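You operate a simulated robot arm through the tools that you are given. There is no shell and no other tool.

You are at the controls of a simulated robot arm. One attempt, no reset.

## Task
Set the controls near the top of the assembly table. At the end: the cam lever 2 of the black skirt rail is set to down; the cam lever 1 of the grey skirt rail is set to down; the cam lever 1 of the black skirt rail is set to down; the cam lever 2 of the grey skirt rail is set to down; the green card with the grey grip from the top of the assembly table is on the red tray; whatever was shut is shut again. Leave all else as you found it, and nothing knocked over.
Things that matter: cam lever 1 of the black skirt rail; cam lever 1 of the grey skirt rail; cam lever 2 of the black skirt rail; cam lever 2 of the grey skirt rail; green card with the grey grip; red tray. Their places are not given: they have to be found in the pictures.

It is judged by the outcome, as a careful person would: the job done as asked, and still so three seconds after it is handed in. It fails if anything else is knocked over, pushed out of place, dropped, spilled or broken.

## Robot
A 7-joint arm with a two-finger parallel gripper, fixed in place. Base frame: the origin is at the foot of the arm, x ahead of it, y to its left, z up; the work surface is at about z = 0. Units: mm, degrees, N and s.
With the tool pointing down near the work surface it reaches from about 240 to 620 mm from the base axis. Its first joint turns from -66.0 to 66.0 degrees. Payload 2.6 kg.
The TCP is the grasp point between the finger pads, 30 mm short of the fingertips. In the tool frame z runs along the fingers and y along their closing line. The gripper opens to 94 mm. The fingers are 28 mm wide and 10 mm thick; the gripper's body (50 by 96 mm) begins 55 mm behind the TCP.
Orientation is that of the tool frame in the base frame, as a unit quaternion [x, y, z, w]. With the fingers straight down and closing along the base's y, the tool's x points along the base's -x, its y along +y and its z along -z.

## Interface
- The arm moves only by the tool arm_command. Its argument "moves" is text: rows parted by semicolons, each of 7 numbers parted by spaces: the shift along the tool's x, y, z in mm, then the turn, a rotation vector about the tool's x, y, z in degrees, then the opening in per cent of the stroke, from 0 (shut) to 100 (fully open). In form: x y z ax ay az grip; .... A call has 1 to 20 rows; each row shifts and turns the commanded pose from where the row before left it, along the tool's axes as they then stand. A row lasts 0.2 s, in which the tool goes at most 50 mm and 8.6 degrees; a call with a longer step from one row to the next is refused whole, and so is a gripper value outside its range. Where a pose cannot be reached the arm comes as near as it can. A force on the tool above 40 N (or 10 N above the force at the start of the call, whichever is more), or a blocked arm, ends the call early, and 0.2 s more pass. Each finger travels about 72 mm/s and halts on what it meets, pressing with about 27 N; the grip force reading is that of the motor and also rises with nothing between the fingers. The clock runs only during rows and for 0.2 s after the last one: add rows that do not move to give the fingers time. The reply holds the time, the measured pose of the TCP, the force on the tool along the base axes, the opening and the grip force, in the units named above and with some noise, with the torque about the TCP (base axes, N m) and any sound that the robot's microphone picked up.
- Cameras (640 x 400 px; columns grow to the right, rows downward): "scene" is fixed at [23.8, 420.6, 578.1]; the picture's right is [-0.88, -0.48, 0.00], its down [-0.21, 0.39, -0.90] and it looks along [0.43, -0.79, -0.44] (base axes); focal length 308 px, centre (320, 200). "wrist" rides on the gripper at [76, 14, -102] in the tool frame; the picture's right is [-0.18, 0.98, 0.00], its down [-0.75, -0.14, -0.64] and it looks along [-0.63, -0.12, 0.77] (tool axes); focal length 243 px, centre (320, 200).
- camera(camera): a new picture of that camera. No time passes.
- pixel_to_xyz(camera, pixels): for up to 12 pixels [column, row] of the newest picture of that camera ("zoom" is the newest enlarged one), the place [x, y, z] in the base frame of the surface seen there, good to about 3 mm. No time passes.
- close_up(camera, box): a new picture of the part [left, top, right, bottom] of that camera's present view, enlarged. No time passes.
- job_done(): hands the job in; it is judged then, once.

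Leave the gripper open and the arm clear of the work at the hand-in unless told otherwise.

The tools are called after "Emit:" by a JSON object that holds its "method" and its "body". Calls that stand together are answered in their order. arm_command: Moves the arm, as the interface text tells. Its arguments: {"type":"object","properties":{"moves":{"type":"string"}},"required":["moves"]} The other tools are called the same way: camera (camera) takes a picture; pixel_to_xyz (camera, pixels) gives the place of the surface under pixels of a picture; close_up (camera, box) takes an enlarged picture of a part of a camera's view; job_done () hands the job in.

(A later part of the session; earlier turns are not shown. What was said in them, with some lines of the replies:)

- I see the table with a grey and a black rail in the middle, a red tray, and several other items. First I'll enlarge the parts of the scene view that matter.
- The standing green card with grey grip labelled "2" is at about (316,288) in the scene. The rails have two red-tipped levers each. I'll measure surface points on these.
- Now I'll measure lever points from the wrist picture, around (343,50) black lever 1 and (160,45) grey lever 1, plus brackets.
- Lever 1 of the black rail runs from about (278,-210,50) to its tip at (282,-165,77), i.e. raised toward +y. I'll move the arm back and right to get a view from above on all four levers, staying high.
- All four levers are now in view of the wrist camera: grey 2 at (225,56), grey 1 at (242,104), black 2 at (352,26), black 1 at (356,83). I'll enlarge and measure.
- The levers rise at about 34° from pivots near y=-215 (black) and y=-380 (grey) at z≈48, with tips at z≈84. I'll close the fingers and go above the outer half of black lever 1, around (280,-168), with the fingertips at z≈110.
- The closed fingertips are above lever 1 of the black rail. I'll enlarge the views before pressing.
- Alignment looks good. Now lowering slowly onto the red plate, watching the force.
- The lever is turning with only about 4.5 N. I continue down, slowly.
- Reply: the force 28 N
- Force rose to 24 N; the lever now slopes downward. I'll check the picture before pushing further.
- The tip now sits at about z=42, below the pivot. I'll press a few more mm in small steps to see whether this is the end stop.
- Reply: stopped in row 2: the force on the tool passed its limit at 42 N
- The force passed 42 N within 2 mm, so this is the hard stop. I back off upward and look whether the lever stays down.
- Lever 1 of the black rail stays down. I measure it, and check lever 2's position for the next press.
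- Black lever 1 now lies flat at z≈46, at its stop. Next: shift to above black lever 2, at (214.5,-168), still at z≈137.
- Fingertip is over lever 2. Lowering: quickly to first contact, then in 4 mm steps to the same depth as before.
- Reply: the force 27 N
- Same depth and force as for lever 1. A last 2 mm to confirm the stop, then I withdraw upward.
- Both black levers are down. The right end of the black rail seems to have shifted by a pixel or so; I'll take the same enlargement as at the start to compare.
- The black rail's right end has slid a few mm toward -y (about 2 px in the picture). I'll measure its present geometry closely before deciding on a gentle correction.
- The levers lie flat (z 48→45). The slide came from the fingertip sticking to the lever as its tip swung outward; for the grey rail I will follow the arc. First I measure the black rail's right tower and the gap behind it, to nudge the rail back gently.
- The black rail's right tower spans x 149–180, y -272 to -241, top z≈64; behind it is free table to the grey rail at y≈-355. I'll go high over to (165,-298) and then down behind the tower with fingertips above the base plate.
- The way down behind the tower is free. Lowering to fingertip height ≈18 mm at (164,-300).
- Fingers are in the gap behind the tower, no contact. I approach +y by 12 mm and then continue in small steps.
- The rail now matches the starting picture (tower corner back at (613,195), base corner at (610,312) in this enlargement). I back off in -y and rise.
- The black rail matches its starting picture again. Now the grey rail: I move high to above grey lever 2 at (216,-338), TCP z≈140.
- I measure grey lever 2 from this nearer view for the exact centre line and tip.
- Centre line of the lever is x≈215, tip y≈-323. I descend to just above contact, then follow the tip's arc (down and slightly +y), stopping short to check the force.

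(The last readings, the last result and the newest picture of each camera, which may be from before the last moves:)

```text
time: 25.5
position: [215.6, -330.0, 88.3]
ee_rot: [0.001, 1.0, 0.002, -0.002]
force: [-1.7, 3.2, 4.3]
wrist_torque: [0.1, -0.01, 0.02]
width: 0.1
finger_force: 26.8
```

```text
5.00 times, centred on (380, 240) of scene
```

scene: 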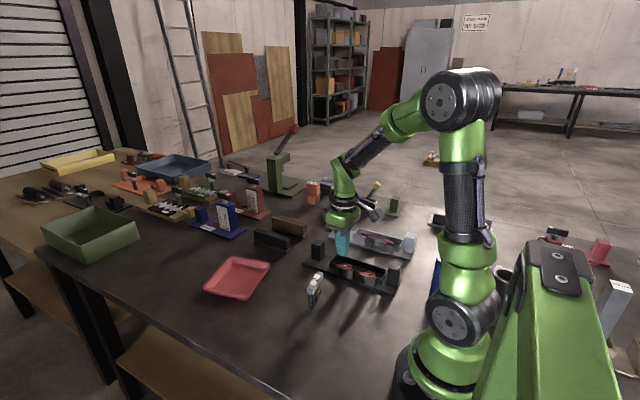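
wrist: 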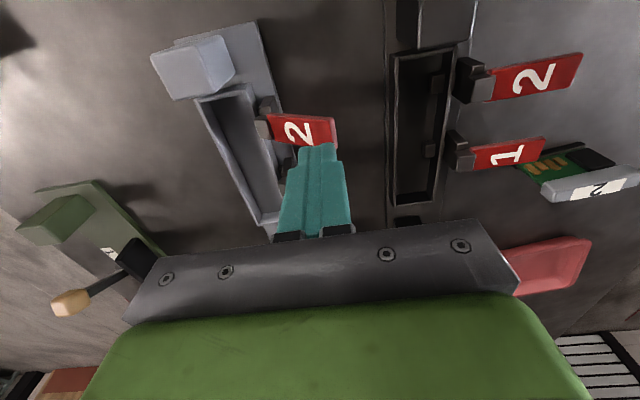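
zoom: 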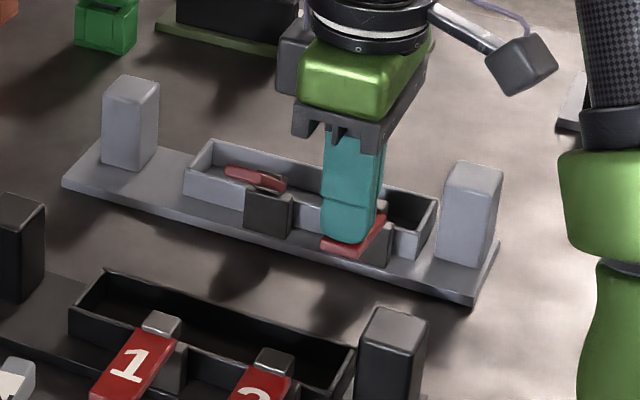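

Force is only 4 N and the rail hasn't moved. Continuing in 2 mm steps with a little +y.

Emit:
{"method": "arm_command", "body": {"moves": "0 0.5 2 0 0 0 0; 0 0.4 2 0 0 0 0; 0 0.3 2 0 0 0 0; 0 0.3 2 0 0 0 0"}}

Emit:
{"method": "arm_command", "body": {"moves": "0 0.3 1.5 0 0 0 0; 0 0.2 1 0 0 0 0"}}

Emit:
{"method": "close_up", "body": {"camera": "scene", "box": [320, 200, 440, 280]}}

```text
time: 26.5
position: [215.3, -327.5, 80.1]
ee_rot: [0.002, 1.0, 0.002, -0.001]
force: [-2.1, 0.3, 3.0]
wrist_torque: [0.01, 0.05, 0.0]
width: 0.0
finger_force: 27.2
```

```text
time: 27.1
position: [215.0, -328.2, 77.4]
ee_rot: [0.001, 1.0, 0.002, -0.001]
force: [-1.9, 0.4, 3.4]
wrist_torque: [0.03, 0.04, 0.0]
width: 0.0
finger_force: 27.0
```

```text
5.00 times, centred on (380, 240) of scene
```

zoom: 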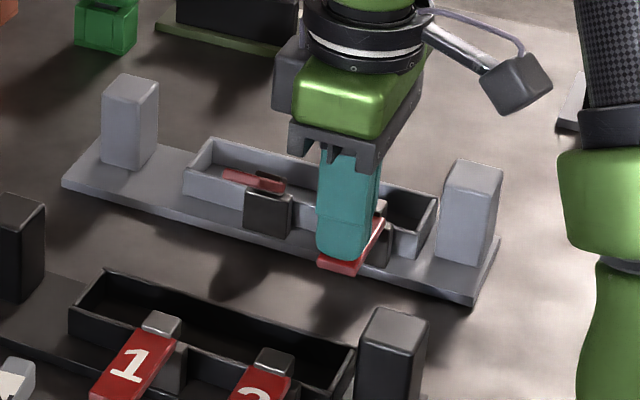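

Force is still low (3.4 N) at z=77.4. A few more 1 mm steps until the stop is felt.

Emit:
{"method": "arm_command", "body": {"moves": "0 0 1 0 0 0 0; 0 0 1 0 0 0 0"}}

Emit:
{"method": "arm_command", "body": {"moves": "0 0 1 0 0 0 0; 0 0 0 0 0 0 0"}}

```text
time: 27.7
position: [215.9, -327.1, 75.7]
ee_rot: [0.001, 1.0, 0.002, 0.001]
force: [-1.9, 3.0, 8.9]
wrist_torque: [0.06, 0.02, -0.01]
width: 0.0
finger_force: 27.0
```

```text
time: 28.3
position: [216.2, -327.2, 74.3]
ee_rot: [0.001, 1.0, 0.002, 0.0]
force: [0.0, 8.6, 12.8]
wrist_torque: [0.13, -0.02, -0.02]
width: 0.2
finger_force: 27.0
```

The force rises to 13 N: the stop is reached. I withdraw upward and inspect.

Emit:
{"method": "arm_command", "body": {"moves": "0 0 -5 0 0 0 0; 0 0 -15 0 0 0 0; 0 0 -20 0 0 0 0; 0 0 -25 0 0 0 0; 0 0 0 0 0 0 0"}}

Emit:
{"method": "close_up", "body": {"camera": "scene", "box": [340, 215, 420, 265]}}

Emit:
{"method": "camera", "body": {"camera": "wrist"}}

```text
time: 29.5
position: [215.5, -327.2, 139.2]
ee_rot: [0.001, 1.0, 0.002, -0.001]
force: [0.1, 0.9, -0.3]
wrist_torque: [0.02, 0.0, -0.02]
width: 0.0
finger_force: 27.3
```

```text
8.00 times, centred on (380, 240) of scene
```

zoom: 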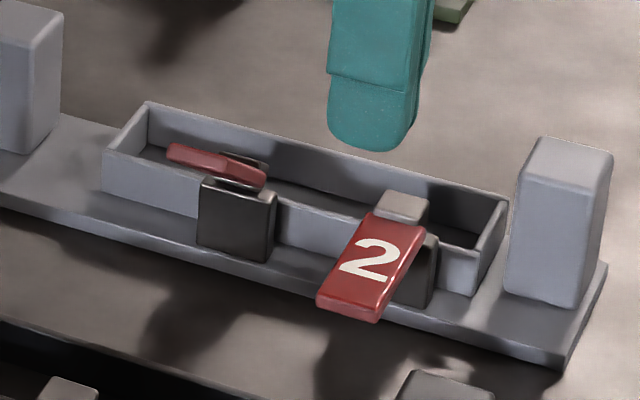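

```text
taken
```

wrist: 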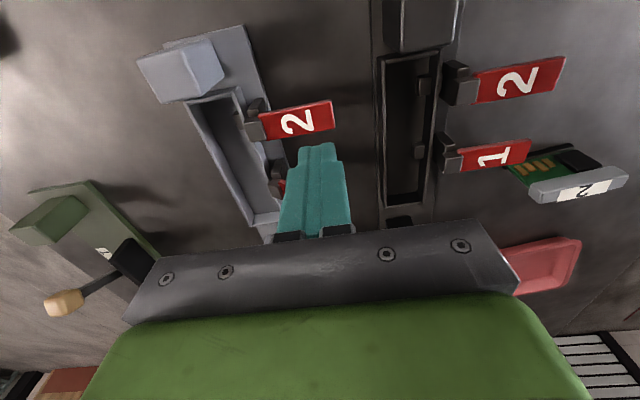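

Grey lever 2 is down and the grey rail is exactly where it was. I check its slope against the black levers', then move to above grey lever 1.

Emit:
{"method": "pixel_to_xyz", "body": {"camera": "wrist", "pixels": [[329, 115], [300, 121], [270, 126], [255, 130], [555, 75], [520, 82], [485, 88], [525, 152], [490, 157], [465, 160]]}}

Emit:
{"method": "arm_command", "body": {"moves": "-12 -2 0 0 0 0 0; -17 -3 0 0 0 0 0; -17 -3 0 0 0 0 0; -17 -3 0 0 0 0 0; 0 0 0 0 0 0 0"}}

Emit:
{"method": "camera", "body": {"camera": "wrist"}}

```text
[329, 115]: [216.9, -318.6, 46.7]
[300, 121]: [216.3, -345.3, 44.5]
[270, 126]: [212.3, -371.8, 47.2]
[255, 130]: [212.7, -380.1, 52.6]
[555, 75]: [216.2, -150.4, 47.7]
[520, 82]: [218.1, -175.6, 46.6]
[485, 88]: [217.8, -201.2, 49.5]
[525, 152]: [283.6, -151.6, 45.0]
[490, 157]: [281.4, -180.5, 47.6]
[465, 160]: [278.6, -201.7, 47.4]
```

```text
time: 30.7
position: [278.9, -337.8, 140.2]
ee_rot: [0.001, 1.0, 0.002, 0.0]
force: [0.0, 0.0, -0.4]
wrist_torque: [0.03, 0.0, -0.02]
width: 0.0
finger_force: 27.1
```

```text
taken
```

wrist: 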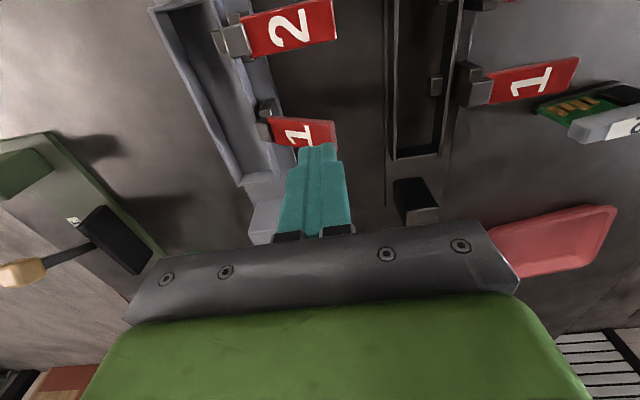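

All three set levers are flat at z≈46. The fingertip is now above grey lever 1 at (279,-338). I lower and follow the same arc.

Emit:
{"method": "arm_command", "body": {"moves": "0 0 10 0 0 0 0; 0 0 10 0 0 0 0; 0 0 9 0 0 0 0; 0 2.2 4 0 0 0 0; 0 1.9 4 0 0 0 0; 0 1.6 4 0 0 0 0; 0 1.3 4 0 0 0 0; 0 1 4 0 0 0 0; 0 0.7 4 0 0 0 0"}}

Emit:
{"method": "arm_command", "body": {"moves": "0 0.5 2 0 0 0 0; 0 0.4 2 0 0 0 0; 0 0.3 2 0 0 0 0; 0 0.3 2 0 0 0 0; 0 0.2 1 0 0 0 0"}}

Emit:
{"method": "close_up", "body": {"camera": "scene", "box": [320, 200, 440, 280]}}

```text
time: 32.7
position: [278.4, -330.0, 86.4]
ee_rot: [0.001, 1.0, 0.003, -0.001]
force: [1.3, 2.4, 4.2]
wrist_torque: [0.15, -0.02, 0.03]
width: 0.0
finger_force: 26.8
```

```text
time: 33.9
position: [279.2, -328.4, 78.1]
ee_rot: [0.001, 1.0, 0.002, -0.001]
force: [-3.0, 0.1, 3.9]
wrist_torque: [-0.02, 0.03, 0.04]
width: 0.0
finger_force: 26.5
```

```text
5.00 times, centred on (380, 240) of scene
```

zoom: 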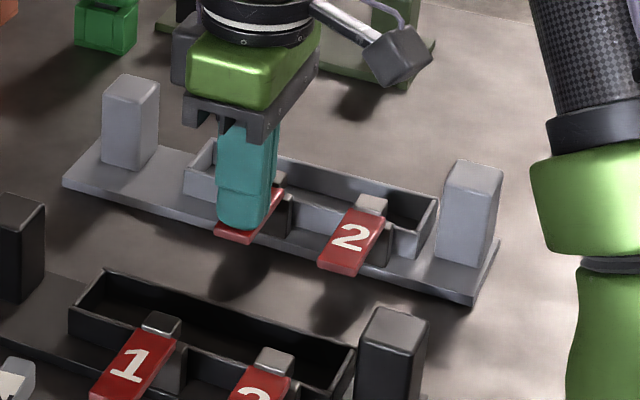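

Going well at 4 N. A few more 1 mm steps to the stop.

Emit:
{"method": "arm_command", "body": {"moves": "0 0.2 1 0 0 0 0; 0 0 1 0 0 0 0"}}

Emit:
{"method": "arm_command", "body": {"moves": "0 0 1 0 0 0 0; 0 0 0.7 0 0 0 0"}}

```text
time: 34.5
position: [279.4, -327.7, 75.7]
ee_rot: [0.001, 1.0, 0.002, 0.0]
force: [-1.5, 1.0, 6.0]
wrist_torque: [0.01, 0.01, -0.01]
width: 0.0
finger_force: 27.3
```

```text
time: 35.1
position: [278.8, -327.8, 74.7]
ee_rot: [0.001, 1.0, 0.002, 0.0]
force: [-1.8, 8.2, 13.6]
wrist_torque: [0.12, 0.07, 0.03]
width: 0.2
finger_force: 27.1
```

The stop is felt at 13.6 N. Withdrawing up and checking.

Emit:
{"method": "arm_command", "body": {"moves": "0 0 -5 0 0 0 0; 0 0 -15 0 0 0 0; 0 0 -25 0 0 0 0; 0 0 -35 0 0 0 0; 0 0 -35 0 0 0 0; 0 0 -30 0 0 0 0; 0 0 0 0 0 0 0"}}

Emit:
{"method": "close_up", "body": {"camera": "scene", "box": [340, 215, 420, 265]}}

Emit:
{"method": "camera", "body": {"camera": "wrist"}}

Emit:
{"method": "camera", "body": {"camera": "scene"}}

```text
time: 36.7
position: [279.4, -327.0, 219.2]
ee_rot: [0.001, 1.0, 0.002, 0.0]
force: [0.5, 0.5, -0.2]
wrist_torque: [0.0, 0.03, 0.01]
width: 0.0
finger_force: 27.3
```

```text
8.00 times, centred on (380, 240) of scene
```

zoom: 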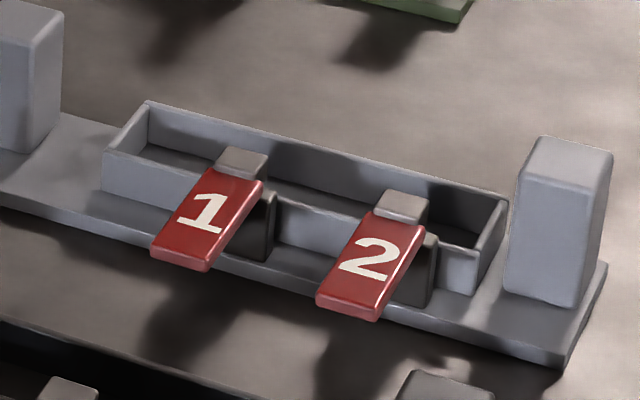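

```text
taken
```

wrist: 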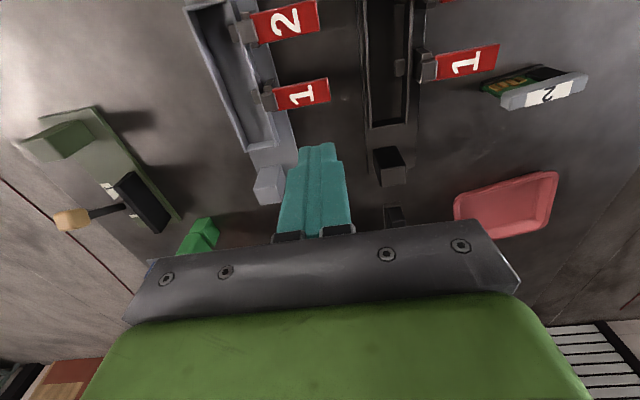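

```text
taken
```

scene: 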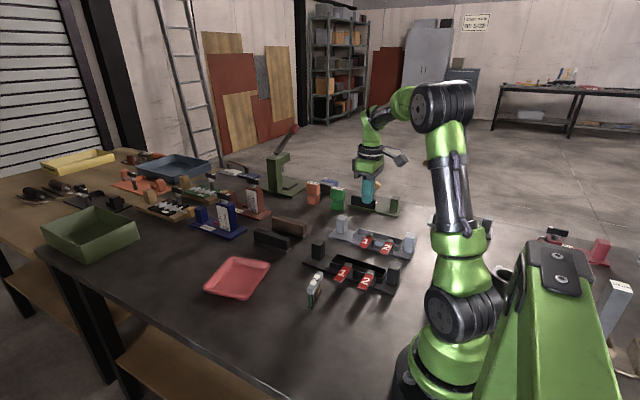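

All four levers are down and the grey rail is in place. Next the green card: its grip runs roughly along y near (317,-100), top at z≈66. I travel high to above it, opening the fingers, to look closely.

Emit:
{"method": "arm_command", "body": {"moves": "-6 30 -5 0 0 0 0; -6 38 -5 0 0 0 40; -6 38 0 0 0 0 100; -6 38 0 0 0 0 100; -6 38 0 0 0 0 100; -6 38 0 0 0 0 100; 0 7 0 0 0 0 100; 0 0 0 0 0 0 100"}}

Emit:
{"method": "camera", "body": {"camera": "wrist"}}

Emit:
{"method": "close_up", "body": {"camera": "scene", "box": [280, 250, 360, 320]}}

```text
time: 38.5
position: [314.4, -99.6, 229.8]
ee_rot: [0.001, 1.0, 0.002, -0.001]
force: [0.1, -1.5, 0.1]
wrist_torque: [0.01, 0.03, -0.03]
width: 94.1
finger_force: 0.0
```

```text
taken
```

wrist: 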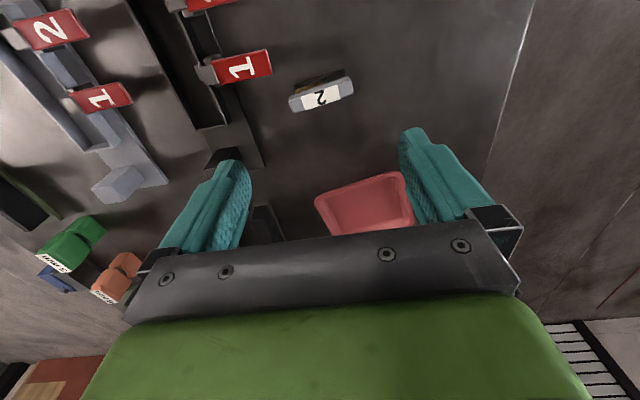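

```text
5.71 times, centred on (320, 285) of scene
```

zoom: 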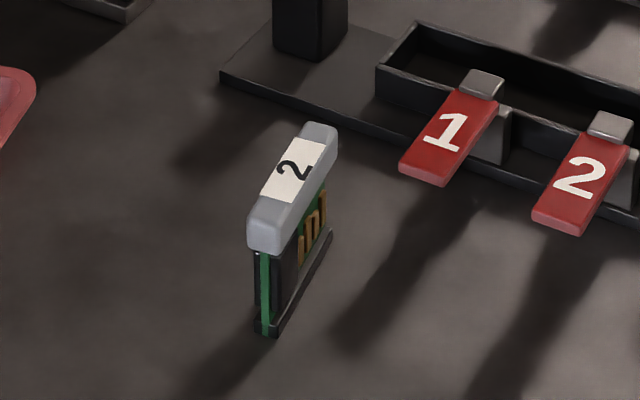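

The card stands upright with a thin dark strip at its foot. I enlarge the wrist view and measure the grip's ends.

Emit:
{"method": "close_up", "body": {"camera": "wrist", "box": [270, 50, 370, 130]}}

Emit:
{"method": "pixel_to_xyz", "body": {"camera": "wrist", "pixels": [[292, 103], [351, 84], [322, 95], [305, 93], [335, 84], [309, 106], [335, 101], [320, 82], [300, 86], [345, 72], [290, 96], [353, 92]]}}

```text
5.00 times, centred on (320, 90) of wrist
```

zoom: 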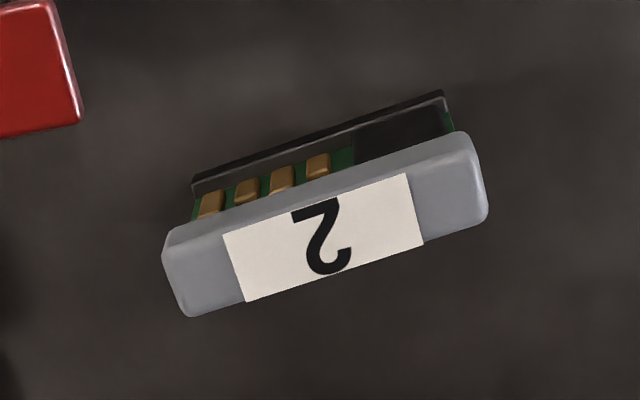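

```text
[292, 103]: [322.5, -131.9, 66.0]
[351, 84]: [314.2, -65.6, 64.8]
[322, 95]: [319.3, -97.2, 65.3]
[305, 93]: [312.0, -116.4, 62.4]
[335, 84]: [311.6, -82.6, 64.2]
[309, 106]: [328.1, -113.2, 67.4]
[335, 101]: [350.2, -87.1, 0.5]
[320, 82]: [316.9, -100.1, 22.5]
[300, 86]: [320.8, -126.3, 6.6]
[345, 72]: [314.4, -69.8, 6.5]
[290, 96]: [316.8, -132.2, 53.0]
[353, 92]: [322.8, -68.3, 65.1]
```

The grip's centre is at about (320,-99), its long side turned about 6.5° from y, and it's about 16 mm thick. I turn the tool +83.5° about its axis, at height, so the fingers close across the grip, with the opening reduced to 60 %.

Emit:
{"method": "arm_command", "body": {"moves": "0 0 0 0 0 7.6 60; 0 0 0 0 0 7.6 60; 0 0 0 0 0 7.6 60; 0 0 0 0 0 7.6 60; 0 0 0 0 0 7.6 60; 0 0 0 0 0 7.6 60; 0 0 0 0 0 7.6 60; 0 0 0 0 0 7.6 60; 0 0 0 0 0 7.6 60; 0 0 0 0 0 7.6 60; 0 0 0 0 0 7.5 60; 0 0 0 0 0 0 60; 0 0 0 0 0 0 60"}}

Emit:
{"method": "camera", "body": {"camera": "wrist"}}

Emit:
{"method": "camera", "body": {"camera": "scene"}}

```text
time: 41.3
position: [315.4, -101.5, 231.1]
ee_rot: [0.667, 0.745, 0.002, -0.002]
force: [-1.3, 0.3, -0.5]
wrist_torque: [0.0, 0.02, 0.0]
width: 56.6
finger_force: 0.0
```

```text
taken
```

wrist: 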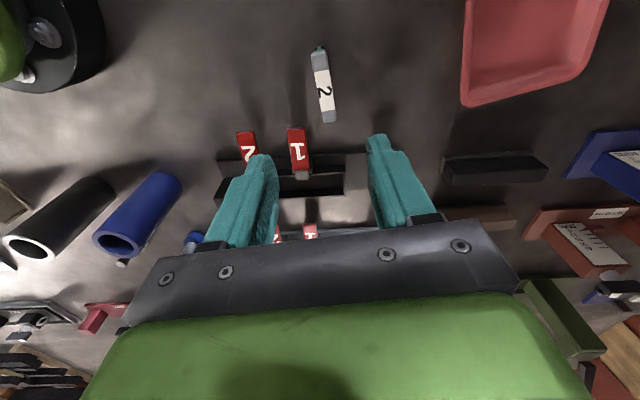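

```text
taken
```

scene: 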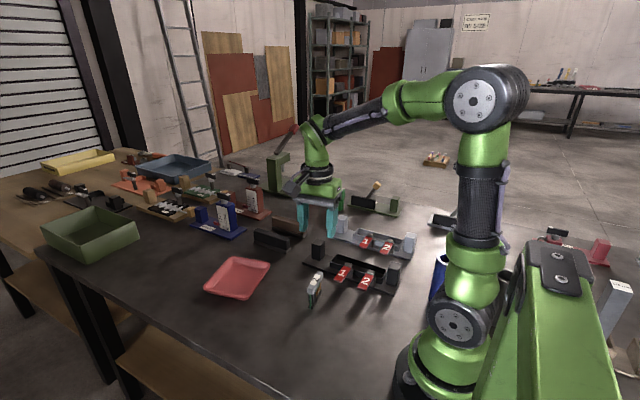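

The tool is turned as planned (closing line 6.3° off +x). I measure the grip again from this side.

Emit:
{"method": "close_up", "body": {"camera": "wrist", "box": [270, 30, 380, 140]}}

Emit:
{"method": "pixel_to_xyz", "body": {"camera": "wrist", "pixels": [[320, 58], [326, 100], [330, 118], [324, 85], [313, 60], [328, 60], [323, 115], [336, 115], [317, 85], [331, 85]]}}

```text
3.64 times, centred on (325, 85) of wrist
```

zoom: 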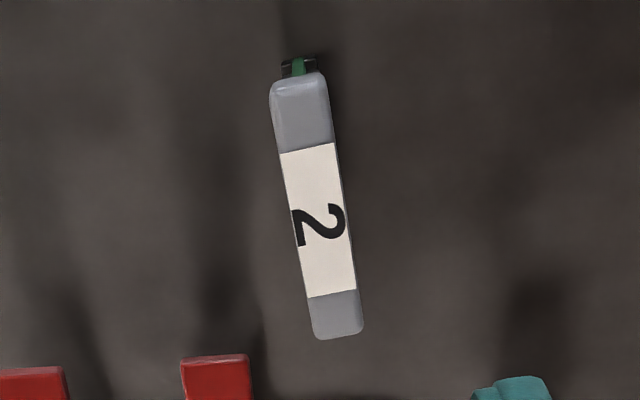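

```text
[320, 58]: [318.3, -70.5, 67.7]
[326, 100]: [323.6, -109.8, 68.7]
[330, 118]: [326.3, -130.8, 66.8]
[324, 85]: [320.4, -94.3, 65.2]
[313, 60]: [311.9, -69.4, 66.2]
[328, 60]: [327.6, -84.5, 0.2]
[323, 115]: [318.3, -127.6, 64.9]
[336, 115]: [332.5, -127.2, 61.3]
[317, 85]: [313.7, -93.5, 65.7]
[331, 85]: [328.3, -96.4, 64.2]
```

Grip centre is (321.5,-99.5), about 14.5 mm thick, axis turned about 7°. I shift to centre and descend to TCP z≈125 (fingertips still above the card).

Emit:
{"method": "arm_command", "body": {"moves": "1.3 6.3 15 0 0 0.7 60; 0 0 25 0 0 0 60; 0 0 25 0 0 0 60; 0 0 25 0 0 0 60; 0 0 16 0 0 0 60; 0 0 0 0 0 0 60; 0 0 0 0 0 0 60"}}

Emit:
{"method": "camera", "body": {"camera": "wrist"}}

Emit:
{"method": "close_up", "body": {"camera": "scene", "box": [260, 220, 400, 320]}}

```text
time: 42.9
position: [319.9, -98.9, 124.4]
ee_rot: [0.671, 0.741, 0.002, -0.002]
force: [-1.0, 0.3, 0.5]
wrist_torque: [0.01, 0.03, -0.04]
width: 56.5
finger_force: 0.1
```

```text
taken
```

wrist: 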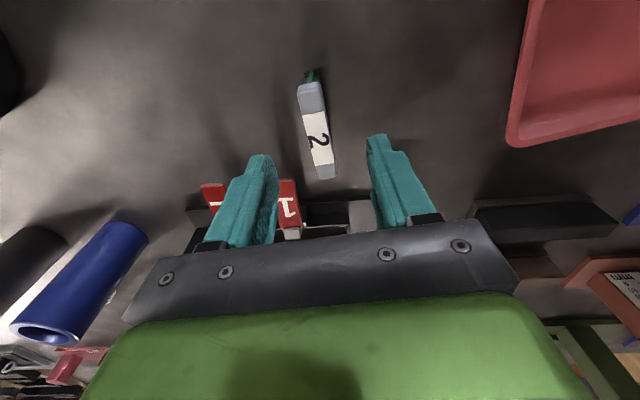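

```text
4.00 times, centred on (330, 270) of scene
```

zoom: 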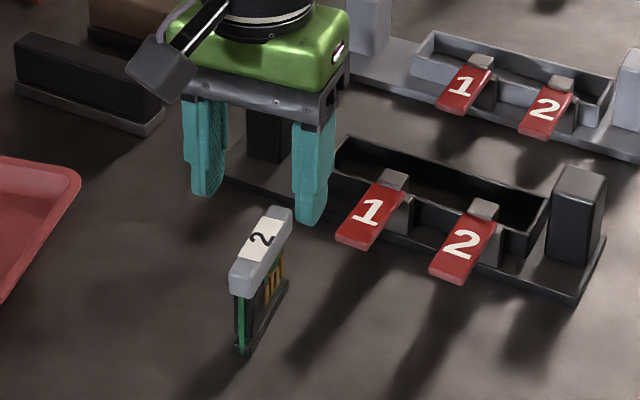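

I re-measure the grip from this nearer view to fine-centre.

Emit:
{"method": "pixel_to_xyz", "body": {"camera": "wrist", "pixels": [[310, 88], [317, 130], [326, 175], [300, 92], [305, 130], [329, 130], [315, 165], [333, 165], [303, 110], [324, 110]]}}

Emit:
{"method": "close_up", "body": {"camera": "wrist", "box": [230, 50, 420, 240]}}

```text
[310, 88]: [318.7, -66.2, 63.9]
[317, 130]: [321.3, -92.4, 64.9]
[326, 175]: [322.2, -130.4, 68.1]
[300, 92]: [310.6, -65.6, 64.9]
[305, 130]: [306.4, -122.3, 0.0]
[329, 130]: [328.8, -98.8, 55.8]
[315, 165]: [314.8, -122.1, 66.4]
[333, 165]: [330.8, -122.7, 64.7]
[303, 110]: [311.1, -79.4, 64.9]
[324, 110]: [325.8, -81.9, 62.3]
```

```text
2.11 times, centred on (325, 145) of wrist
```

zoom: 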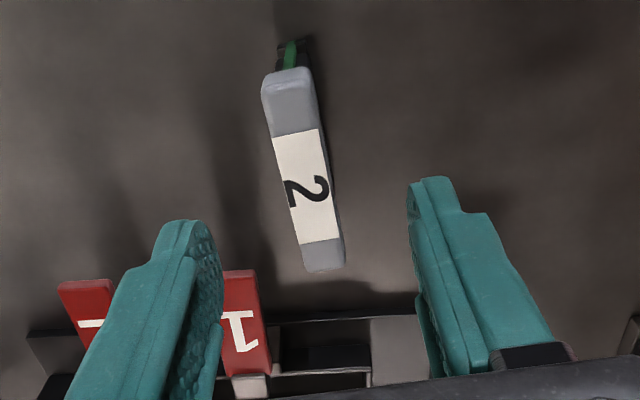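

The grip's centre is within 1 mm of the tool's. Descending to TCP z≈60 (fingertips at 30), fingers straddling the grip.

Emit:
{"method": "arm_command", "body": {"moves": "0 0.6 16 0 0 0 60; 0 0 16 0 0 0 60; 0 0 16 0 0 0 60; 0 0 10 0 0 0 60; 0 0 6 0 0 0 60; 0 0 0 0 0 0 60"}}

Emit:
{"method": "close_up", "body": {"camera": "scene", "box": [260, 220, 400, 320]}}

Emit:
{"method": "camera", "body": {"camera": "wrist"}}

```text
time: 44.3
position: [320.6, -98.7, 59.9]
ee_rot: [0.671, 0.741, 0.002, -0.001]
force: [-0.5, -0.3, 0.1]
wrist_torque: [0.01, 0.04, 0.0]
width: 56.3
finger_force: 0.1
```

```text
4.00 times, centred on (330, 270) of scene
```

zoom: 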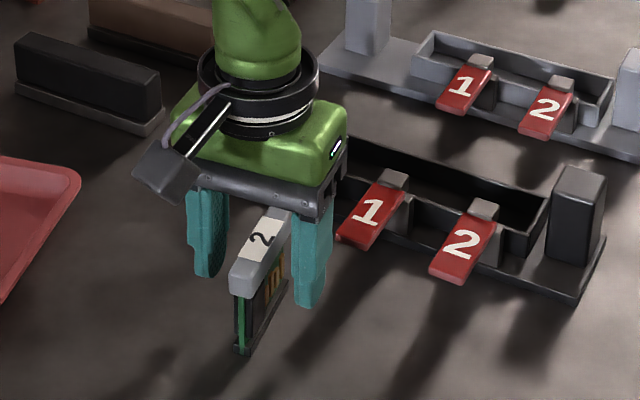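

```text
taken
```

wrist: 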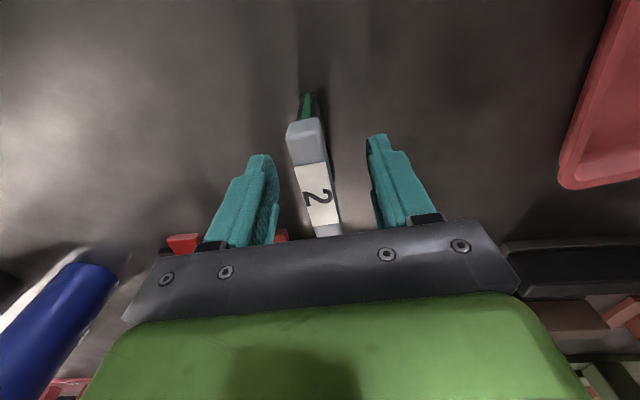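

The grip is between the pads with room on both sides. I close in two stages, first to about 22 % to check centring.

Emit:
{"method": "arm_command", "body": {"moves": "0 0 0 0 0 0 40; 0 0 0 0 0 0 28; 0 0 0 0 0 0 24; 0 0 0 0 0 0 24"}}

Emit:
{"method": "close_up", "body": {"camera": "wrist", "box": [230, 80, 420, 240]}}

Emit:
{"method": "close_up", "body": {"camera": "scene", "box": [280, 250, 360, 320]}}

```text
time: 45.3
position: [319.2, -100.0, 60.2]
ee_rot: [0.671, 0.741, 0.002, -0.001]
force: [-0.2, 0.7, -0.7]
wrist_torque: [-0.03, 0.04, 0.0]
width: 22.6
finger_force: 0.1
```

```text
2.50 times, centred on (325, 160) of wrist
```

zoom: 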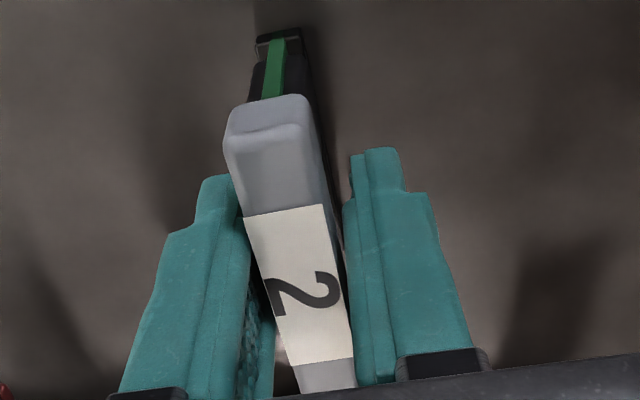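

```text
5.71 times, centred on (320, 285) of scene
```

zoom: 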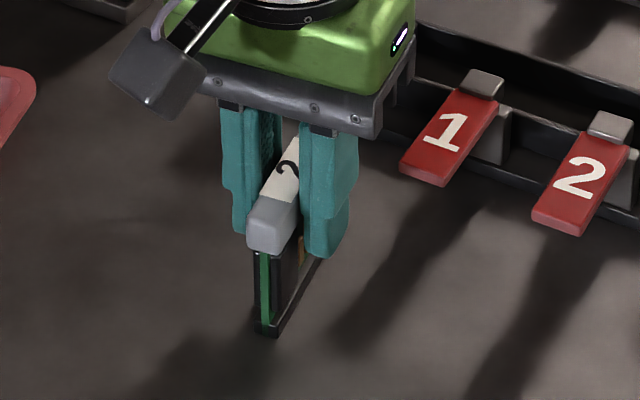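

Well centred. Closing fully on the grip.

Emit:
{"method": "arm_command", "body": {"moves": "0 0 0 0 0 0 18; 0 0 0 0 0 0 14; 0 0 0 0 0 0 5; 0 0 0 0 0 0 0; 0 0 0 0 0 0 0"}}

Emit:
{"method": "close_up", "body": {"camera": "wrist", "box": [230, 80, 420, 240]}}

```text
time: 46.5
position: [320.4, -98.4, 60.1]
ee_rot: [0.672, 0.741, 0.001, -0.001]
force: [-0.2, 0.7, -0.6]
wrist_torque: [-0.01, 0.04, 0.03]
width: 19.7
finger_force: 26.9
```

```text
2.50 times, centred on (325, 160) of wrist
```

zoom: 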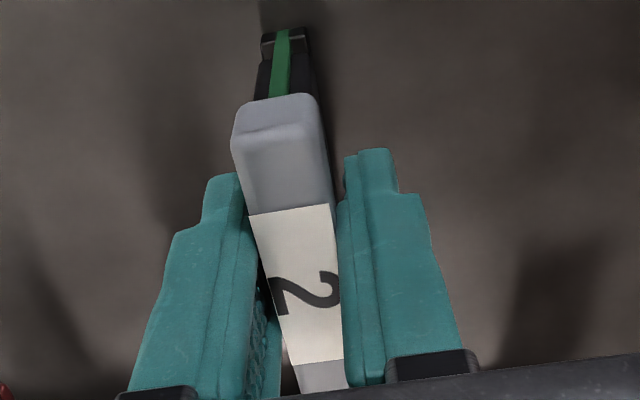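

Fingers stopped at 19.7 mm on the grip with 27 N. I lift slowly by 20 mm and look.

Emit:
{"method": "arm_command", "body": {"moves": "0 0 -3 0 0 0 0; 0 0 -5 0 0 0 0; 0 0 -6 0 0 0 0; 0 0 -6 0 0 0 0; 0 0 0 0 0 0 0"}}

Emit:
{"method": "close_up", "body": {"camera": "scene", "box": [280, 250, 360, 320]}}

Emit:
{"method": "close_up", "body": {"camera": "wrist", "box": [230, 80, 420, 240]}}

```text
time: 47.7
position: [319.9, -97.9, 80.0]
ee_rot: [0.671, 0.741, 0.001, -0.002]
force: [-0.1, -0.6, -0.3]
wrist_torque: [0.01, 0.01, -0.04]
width: 20.2
finger_force: 27.1
```

```text
5.71 times, centred on (320, 285) of scene
```

zoom: 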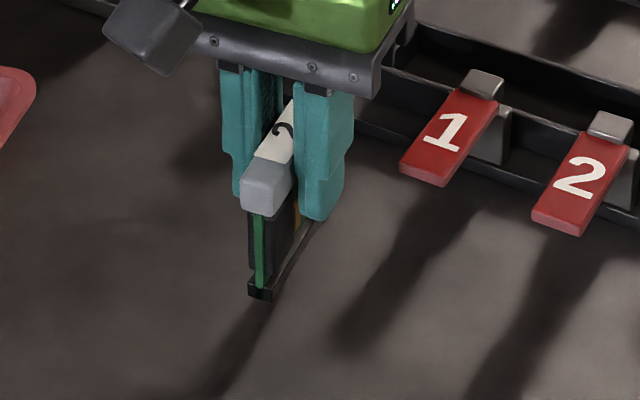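

```text
2.50 times, centred on (325, 160) of wrist
```

zoom: 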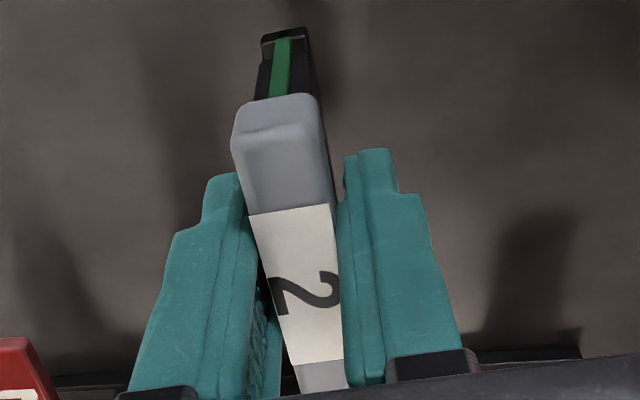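

The card rises cleanly with its foot. I lift further and measure the red tray at (237,277) in the scene.

Emit:
{"method": "arm_command", "body": {"moves": "0 0 -15 0 0 0 0; 0 0 -20 0 0 0 0; 0 0 -20 0 0 0 0; 0 0 -15 0 0 0 0; 0 0 0 0 0 0 0"}}

Emit:
{"method": "camera", "body": {"camera": "scene"}}

Emit:
{"method": "close_up", "body": {"camera": "scene", "box": [190, 240, 290, 310]}}

Emit:
{"method": "pixel_to_xyz", "body": {"camera": "scene", "pixels": [[237, 277], [225, 285], [245, 285], [235, 265], [258, 268], [222, 275], [207, 287], [244, 297], [269, 264], [230, 259], [216, 272], [256, 281]]}}

```text
time: 48.9
position: [321.8, -98.3, 150.0]
ee_rot: [0.671, 0.741, 0.001, -0.001]
force: [0.2, -0.4, -1.1]
wrist_torque: [-0.01, -0.01, 0.02]
width: 19.3
finger_force: 26.8
```

```text
taken
```

scene: 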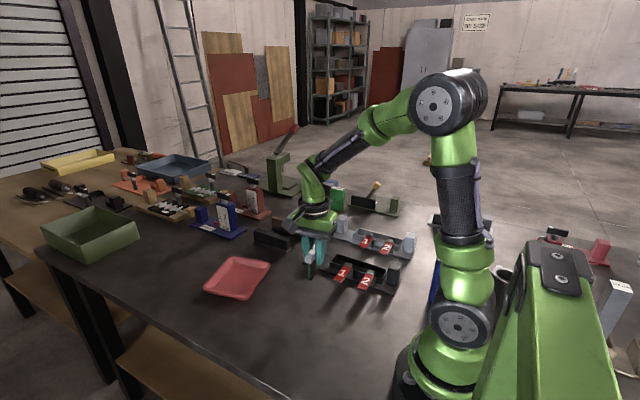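

```text
5.71 times, centred on (240, 275) of scene
```

zoom: 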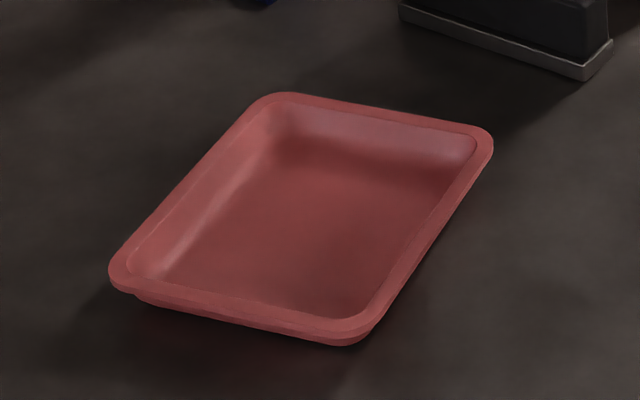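

```text
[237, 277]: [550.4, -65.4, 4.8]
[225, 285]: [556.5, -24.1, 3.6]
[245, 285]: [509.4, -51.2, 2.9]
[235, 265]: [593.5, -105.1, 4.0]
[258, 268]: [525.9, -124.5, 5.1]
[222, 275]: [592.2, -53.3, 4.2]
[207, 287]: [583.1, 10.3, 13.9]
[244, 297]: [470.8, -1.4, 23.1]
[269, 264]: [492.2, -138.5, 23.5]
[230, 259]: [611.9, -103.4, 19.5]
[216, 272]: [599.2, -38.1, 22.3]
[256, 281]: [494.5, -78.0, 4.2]
```

The tray floor is at z≈4, centre about (548,-64), rim at z≈22, and its long axis lies nearly parallel to the card. I carry the card at this height to above the tray's centre.

Emit:
{"method": "arm_command", "body": {"moves": "0.6 12 0 0 0 0 0; 1.1 22 0 0 0 0 0; 1.2 24 0 0 0 0 0; 1.2 24 0 0 0 0 0; 1.2 24 0 0 0 0 0; 1.2 24 0 0 0 0 0; 1.2 24 0 0 0 0 0; 1.2 24 0 0 0 0 0; 1.2 24 0 0 0 0 0; 1.0 16 0 0 0 0 0; 0.4 10 0 0 0 0 0; 0 0 0 0 0 0 0"}}

Emit:
{"method": "camera", "body": {"camera": "scene"}}

Emit:
{"method": "camera", "body": {"camera": "wrist"}}

```text
time: 51.5
position: [548.1, -65.4, 150.6]
ee_rot: [0.671, 0.742, 0.002, -0.001]
force: [0.1, 0.5, -1.3]
wrist_torque: [0.0, 0.03, -0.03]
width: 19.7
finger_force: 27.4
```

```text
taken
```

scene: 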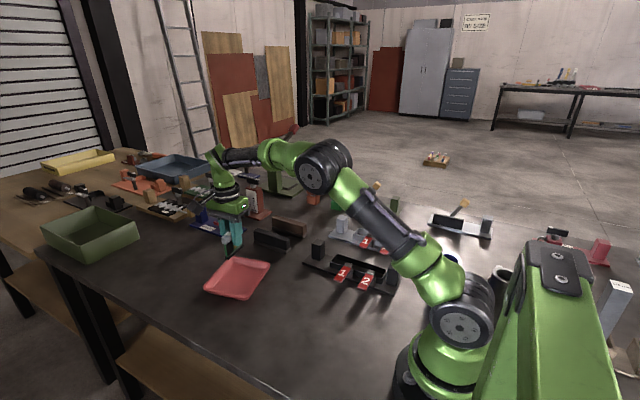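

```text
taken
```

wrist: 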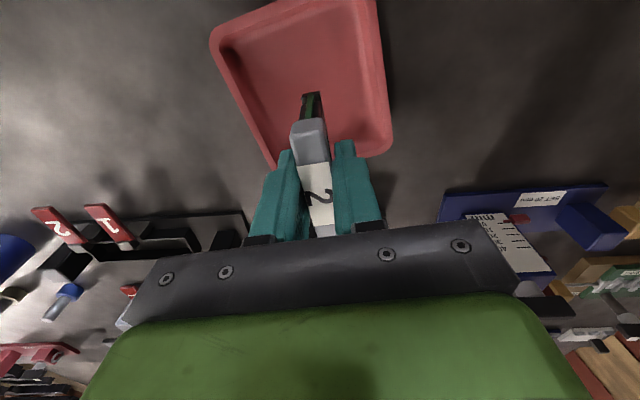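

The card is right above the tray. I lower it to just above the floor (TCP z≈68; the card's foot is 60 mm below the TCP).

Emit:
{"method": "arm_command", "body": {"moves": "0 0 12 0 0 0 0; 0 0 15 0 0 0 0; 0 0 15 0 0 0 0; 0 0 15 0 0 0 0; 0 0 10 0 0 0 0; 0 0 7 0 0 0 0; 0 0 5 0 0 0 0; 0 0 3 0 0 0 0; 0 0 0 0 0 0 0"}}

Emit:
{"method": "close_up", "body": {"camera": "scene", "box": [180, 220, 300, 310]}}

Emit:
{"method": "camera", "body": {"camera": "wrist"}}

```text
time: 53.5
position: [547.6, -64.7, 67.6]
ee_rot: [0.67, 0.742, 0.001, -0.002]
force: [0.2, -0.2, -0.4]
wrist_torque: [-0.01, -0.01, 0.02]
width: 19.9
finger_force: 27.5
```

```text
4.44 times, centred on (240, 265) of scene
```

zoom: 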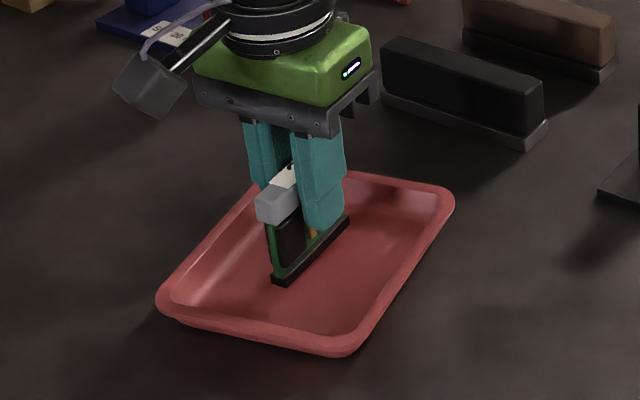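

```text
taken
```

wrist: 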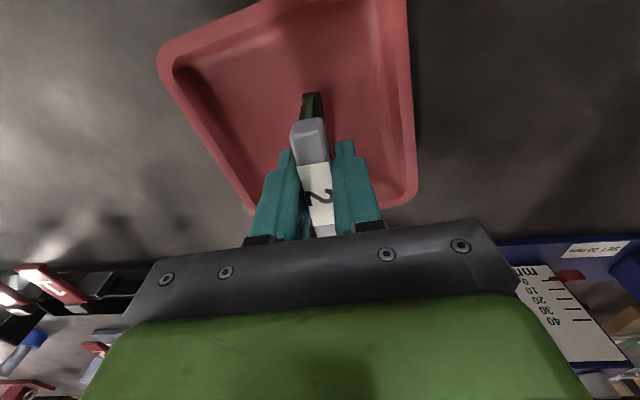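

The card's foot is just over the tray floor. I lower in 1 mm steps until it touches.

Emit:
{"method": "arm_command", "body": {"moves": "0 0 1 0 0 0 0; 0 0 1 0 0 0 0"}}

Emit:
{"method": "arm_command", "body": {"moves": "0 0 1 0 0 0 0; 0 0 0 0 0 0 0"}}

```text
time: 54.1
position: [548.0, -64.3, 68.0]
ee_rot: [0.672, 0.741, 0.002, -0.002]
force: [0.4, 0.8, -0.4]
wrist_torque: [0.01, 0.02, 0.0]
width: 19.9
finger_force: 27.1
```

```text
time: 54.7
position: [547.4, -64.6, 65.4]
ee_rot: [0.671, 0.741, 0.001, -0.001]
force: [0.1, 0.0, -0.3]
wrist_torque: [-0.01, 0.02, -0.03]
width: 19.6
finger_force: 27.1
```

No contact yet at z=65.4. Continuing in 1 mm steps.

Emit:
{"method": "arm_command", "body": {"moves": "0 0 0.8 0 0 0 0; 0 0 0 0 0 0 0"}}

Emit:
{"method": "arm_command", "body": {"moves": "0 0 0.8 0 0 0 0; 0 0 0 0 0 0 0"}}

Emit:
{"method": "close_up", "body": {"camera": "scene", "box": [210, 230, 270, 300]}}

```text
time: 55.3
position: [547.4, -64.8, 64.6]
ee_rot: [0.671, 0.741, 0.001, -0.002]
force: [0.3, -0.2, -0.9]
wrist_torque: [-0.02, 0.01, 0.02]
width: 19.8
finger_force: 27.3
```

```text
time: 55.9
position: [547.1, -65.2, 64.0]
ee_rot: [0.67, 0.742, 0.001, -0.002]
force: [-0.5, 0.0, -1.6]
wrist_torque: [0.0, 0.03, 0.02]
width: 19.9
finger_force: 27.4
```

```text
5.71 times, centred on (240, 265) of scene
```

zoom: 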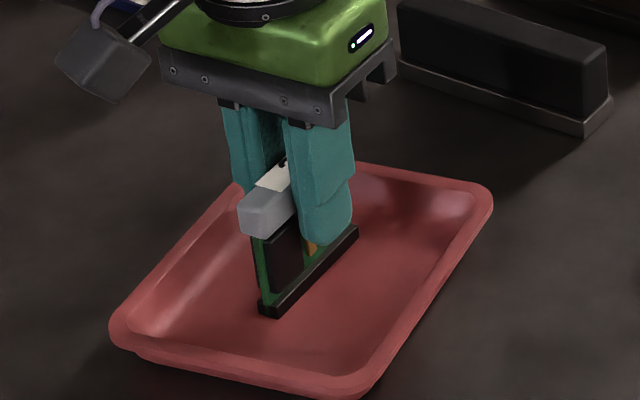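

Emit:
{"method": "arm_command", "body": {"moves": "0 0 0.8 0 0 0 0; 0 0 0 0 0 0 0"}}

Emit:
{"method": "arm_command", "body": {"moves": "0 0 0.8 0 0 0 0; 0 0 0 0 0 0 0"}}

```text
time: 56.5
position: [547.8, -66.5, 63.2]
ee_rot: [0.671, 0.742, 0.002, -0.001]
force: [0.3, -1.4, 3.7]
wrist_torque: [0.05, 0.04, 0.01]
width: 19.7
finger_force: 27.3
```

```text
time: 57.1
position: [547.5, -65.9, 63.6]
ee_rot: [0.671, 0.741, 0.002, -0.001]
force: [-2.9, -0.1, 14.3]
wrist_torque: [0.05, 0.13, -0.02]
width: 19.7
finger_force: 27.0
```

The foot touches the floor (14 N). I ease up by 0.8 mm to relieve it, then open the fingers gently.

Emit:
{"method": "arm_command", "body": {"moves": "0 0 -0.8 0 0 0 0; 0 0 0 0 0 0 0; 0 0 0 0 0 0 22; 0 0 0 0 0 0 25; 0 0 0 0 0 0 30; 0 0 0 0 0 0 36; 0 0 0 0 0 0 44; 0 0 0 0 0 0 44"}}

Emit:
{"method": "close_up", "body": {"camera": "scene", "box": [210, 230, 270, 300]}}

Emit:
{"method": "camera", "body": {"camera": "wrist"}}

```text
time: 58.9
position: [547.2, -65.6, 63.0]
ee_rot: [0.671, 0.741, 0.001, -0.002]
force: [0.1, -0.3, -0.4]
wrist_torque: [-0.02, 0.0, -0.03]
width: 41.3
finger_force: 0.0
```

```text
5.71 times, centred on (240, 265) of scene
```

zoom: 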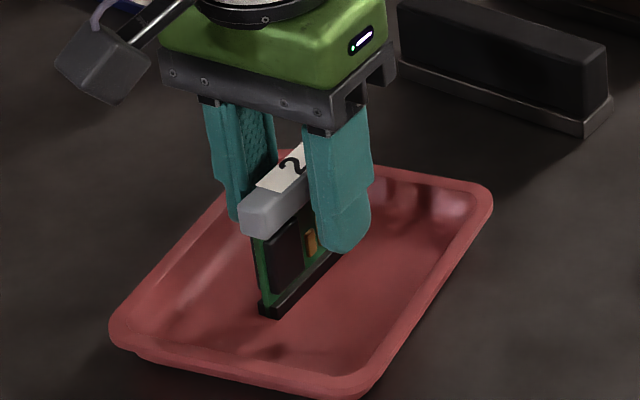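

```text
taken
```

wrist: 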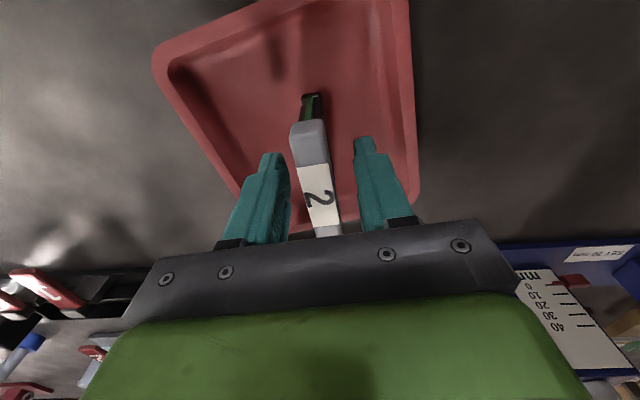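

The card stands freely in the tray, fingers clear on both sides. I rise straight up.

Emit:
{"method": "arm_command", "body": {"moves": "0 0 -6 0 0 0 50; 0 0 -15 0 0 0 55; 0 0 -20 0 0 0 60; 0 0 -25 0 0 0 60; 0 0 -30 0 0 0 60; 0 0 -35 0 0 0 80; 0 0 -35 0 0 0 100; 0 0 0 0 0 0 100"}}

Emit:
{"method": "camera", "body": {"camera": "scene"}}

Emit:
{"method": "camera", "body": {"camera": "wrist"}}

```text
time: 60.7
position: [547.7, -66.0, 229.1]
ee_rot: [0.671, 0.741, 0.0, -0.001]
force: [0.0, -0.3, -0.6]
wrist_torque: [-0.01, 0.0, -0.02]
width: 93.9
finger_force: 0.1
```

```text
taken
```

scene: 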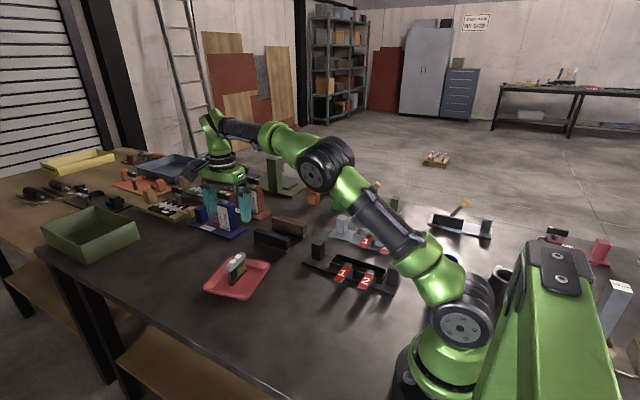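

```text
taken
```

wrist: 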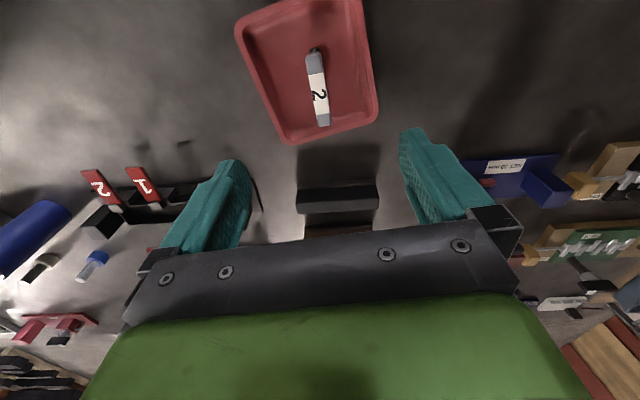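

The card stands upright in the tray. I move the arm up and back to about its starting place, clear of the work, and check everything once more.

Emit:
{"method": "arm_command", "body": {"moves": "0 0 -30 0 0 0 100; -6 -24 -14 0 0 0 100; -6 -26 -14 0 0 0 100; -6 -26 -14 0 0 0 100; -6 -26 -14 0 0 0 100; -6 -26 -14 0 0 0 100; -6 -26 -14 0 0 0 100; -6 -26 -14 0 0 0 100; -6 -26 -5 0 0 0 100; 0 0 0 0 0 0 100; 0 0 0 0 0 0 100"}}

Emit:
{"method": "camera", "body": {"camera": "scene"}}

Emit:
{"method": "close_up", "body": {"camera": "scene", "box": [280, 200, 440, 320]}}

Emit:
{"method": "close_up", "body": {"camera": "scene", "box": [325, 240, 405, 290]}}

Emit:
{"method": "close_up", "body": {"camera": "scene", "box": [180, 140, 420, 290]}}

Emit:
{"method": "close_up", "body": {"camera": "scene", "box": [0, 130, 280, 270]}}

```text
time: 63.1
position: [347.7, -134.2, 360.3]
ee_rot: [0.671, 0.741, 0.001, -0.002]
force: [1.0, -0.2, 0.6]
wrist_torque: [-0.03, 0.01, -0.01]
width: 94.1
finger_force: 0.0
```

```text
taken
```

scene: 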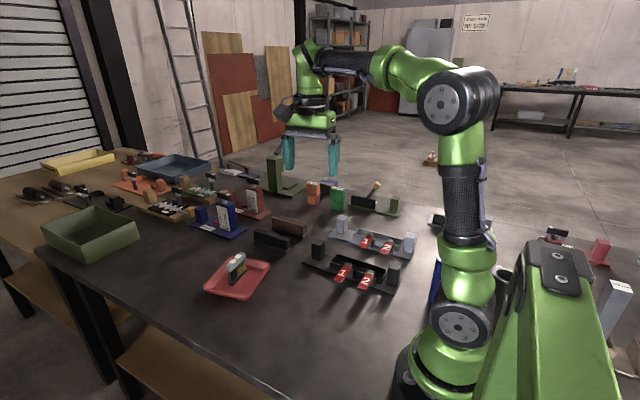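

```text
3.33 times, centred on (360, 260) of scene
```

zoom: 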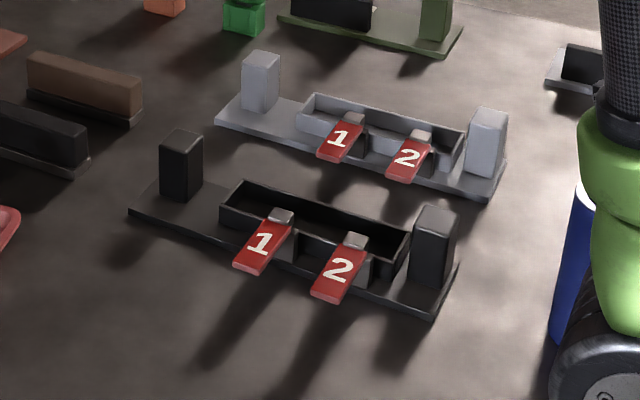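

```text
8.00 times, centred on (365, 265) of scene
```

zoom: 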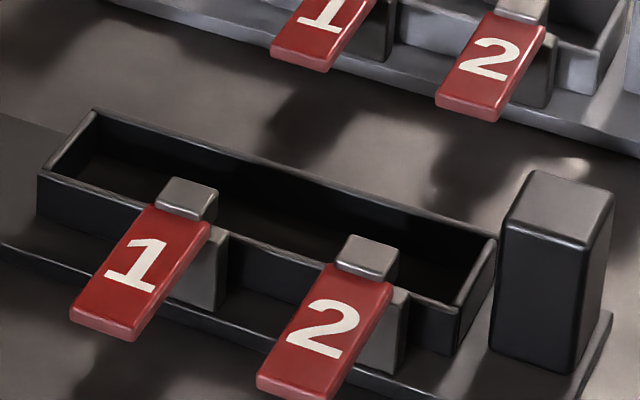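

```text
2.67 times, centred on (300, 215) of scene
```

zoom: 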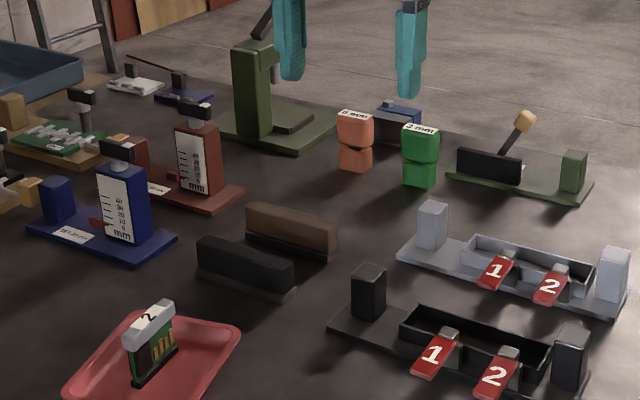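

```text
2.29 times, centred on (140, 200) of scene
```

zoom: 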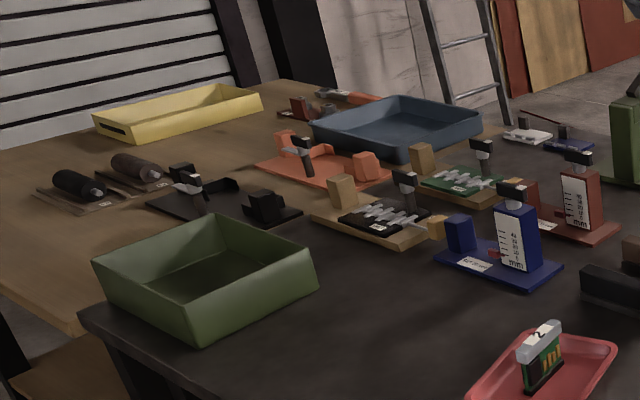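

All four levers lie down with the rails where they were at the start. The card stands in the red tray, and nothing else in the pictures has changed. The gripper is open and the arm is clear, so I'm handing in.

Emit:
{"method": "job_done", "body": {}}

```text
The job is handed in.
```

The job is handed in. All four cam levers are down: 1 and 2 on the black skirt rail, and 1 and 2 on the grey one. The green card with the grey grip is standing upright in the red tray.

- **Black rail:** its right end slid roughly 9 mm (estimated from the pictures) while I pressed lever 2. I nudged it back with the fingertips. In the last enlarged picture it matches its starting place to within about 2 mm.
- **Grey rail:** I pressed its levers more gently along their swing, and it did not move.
- **Everything else:** I did not open anything, and nothing else looks moved or knocked over in the final pictures. The arm is back near its starting place with the gripper open.
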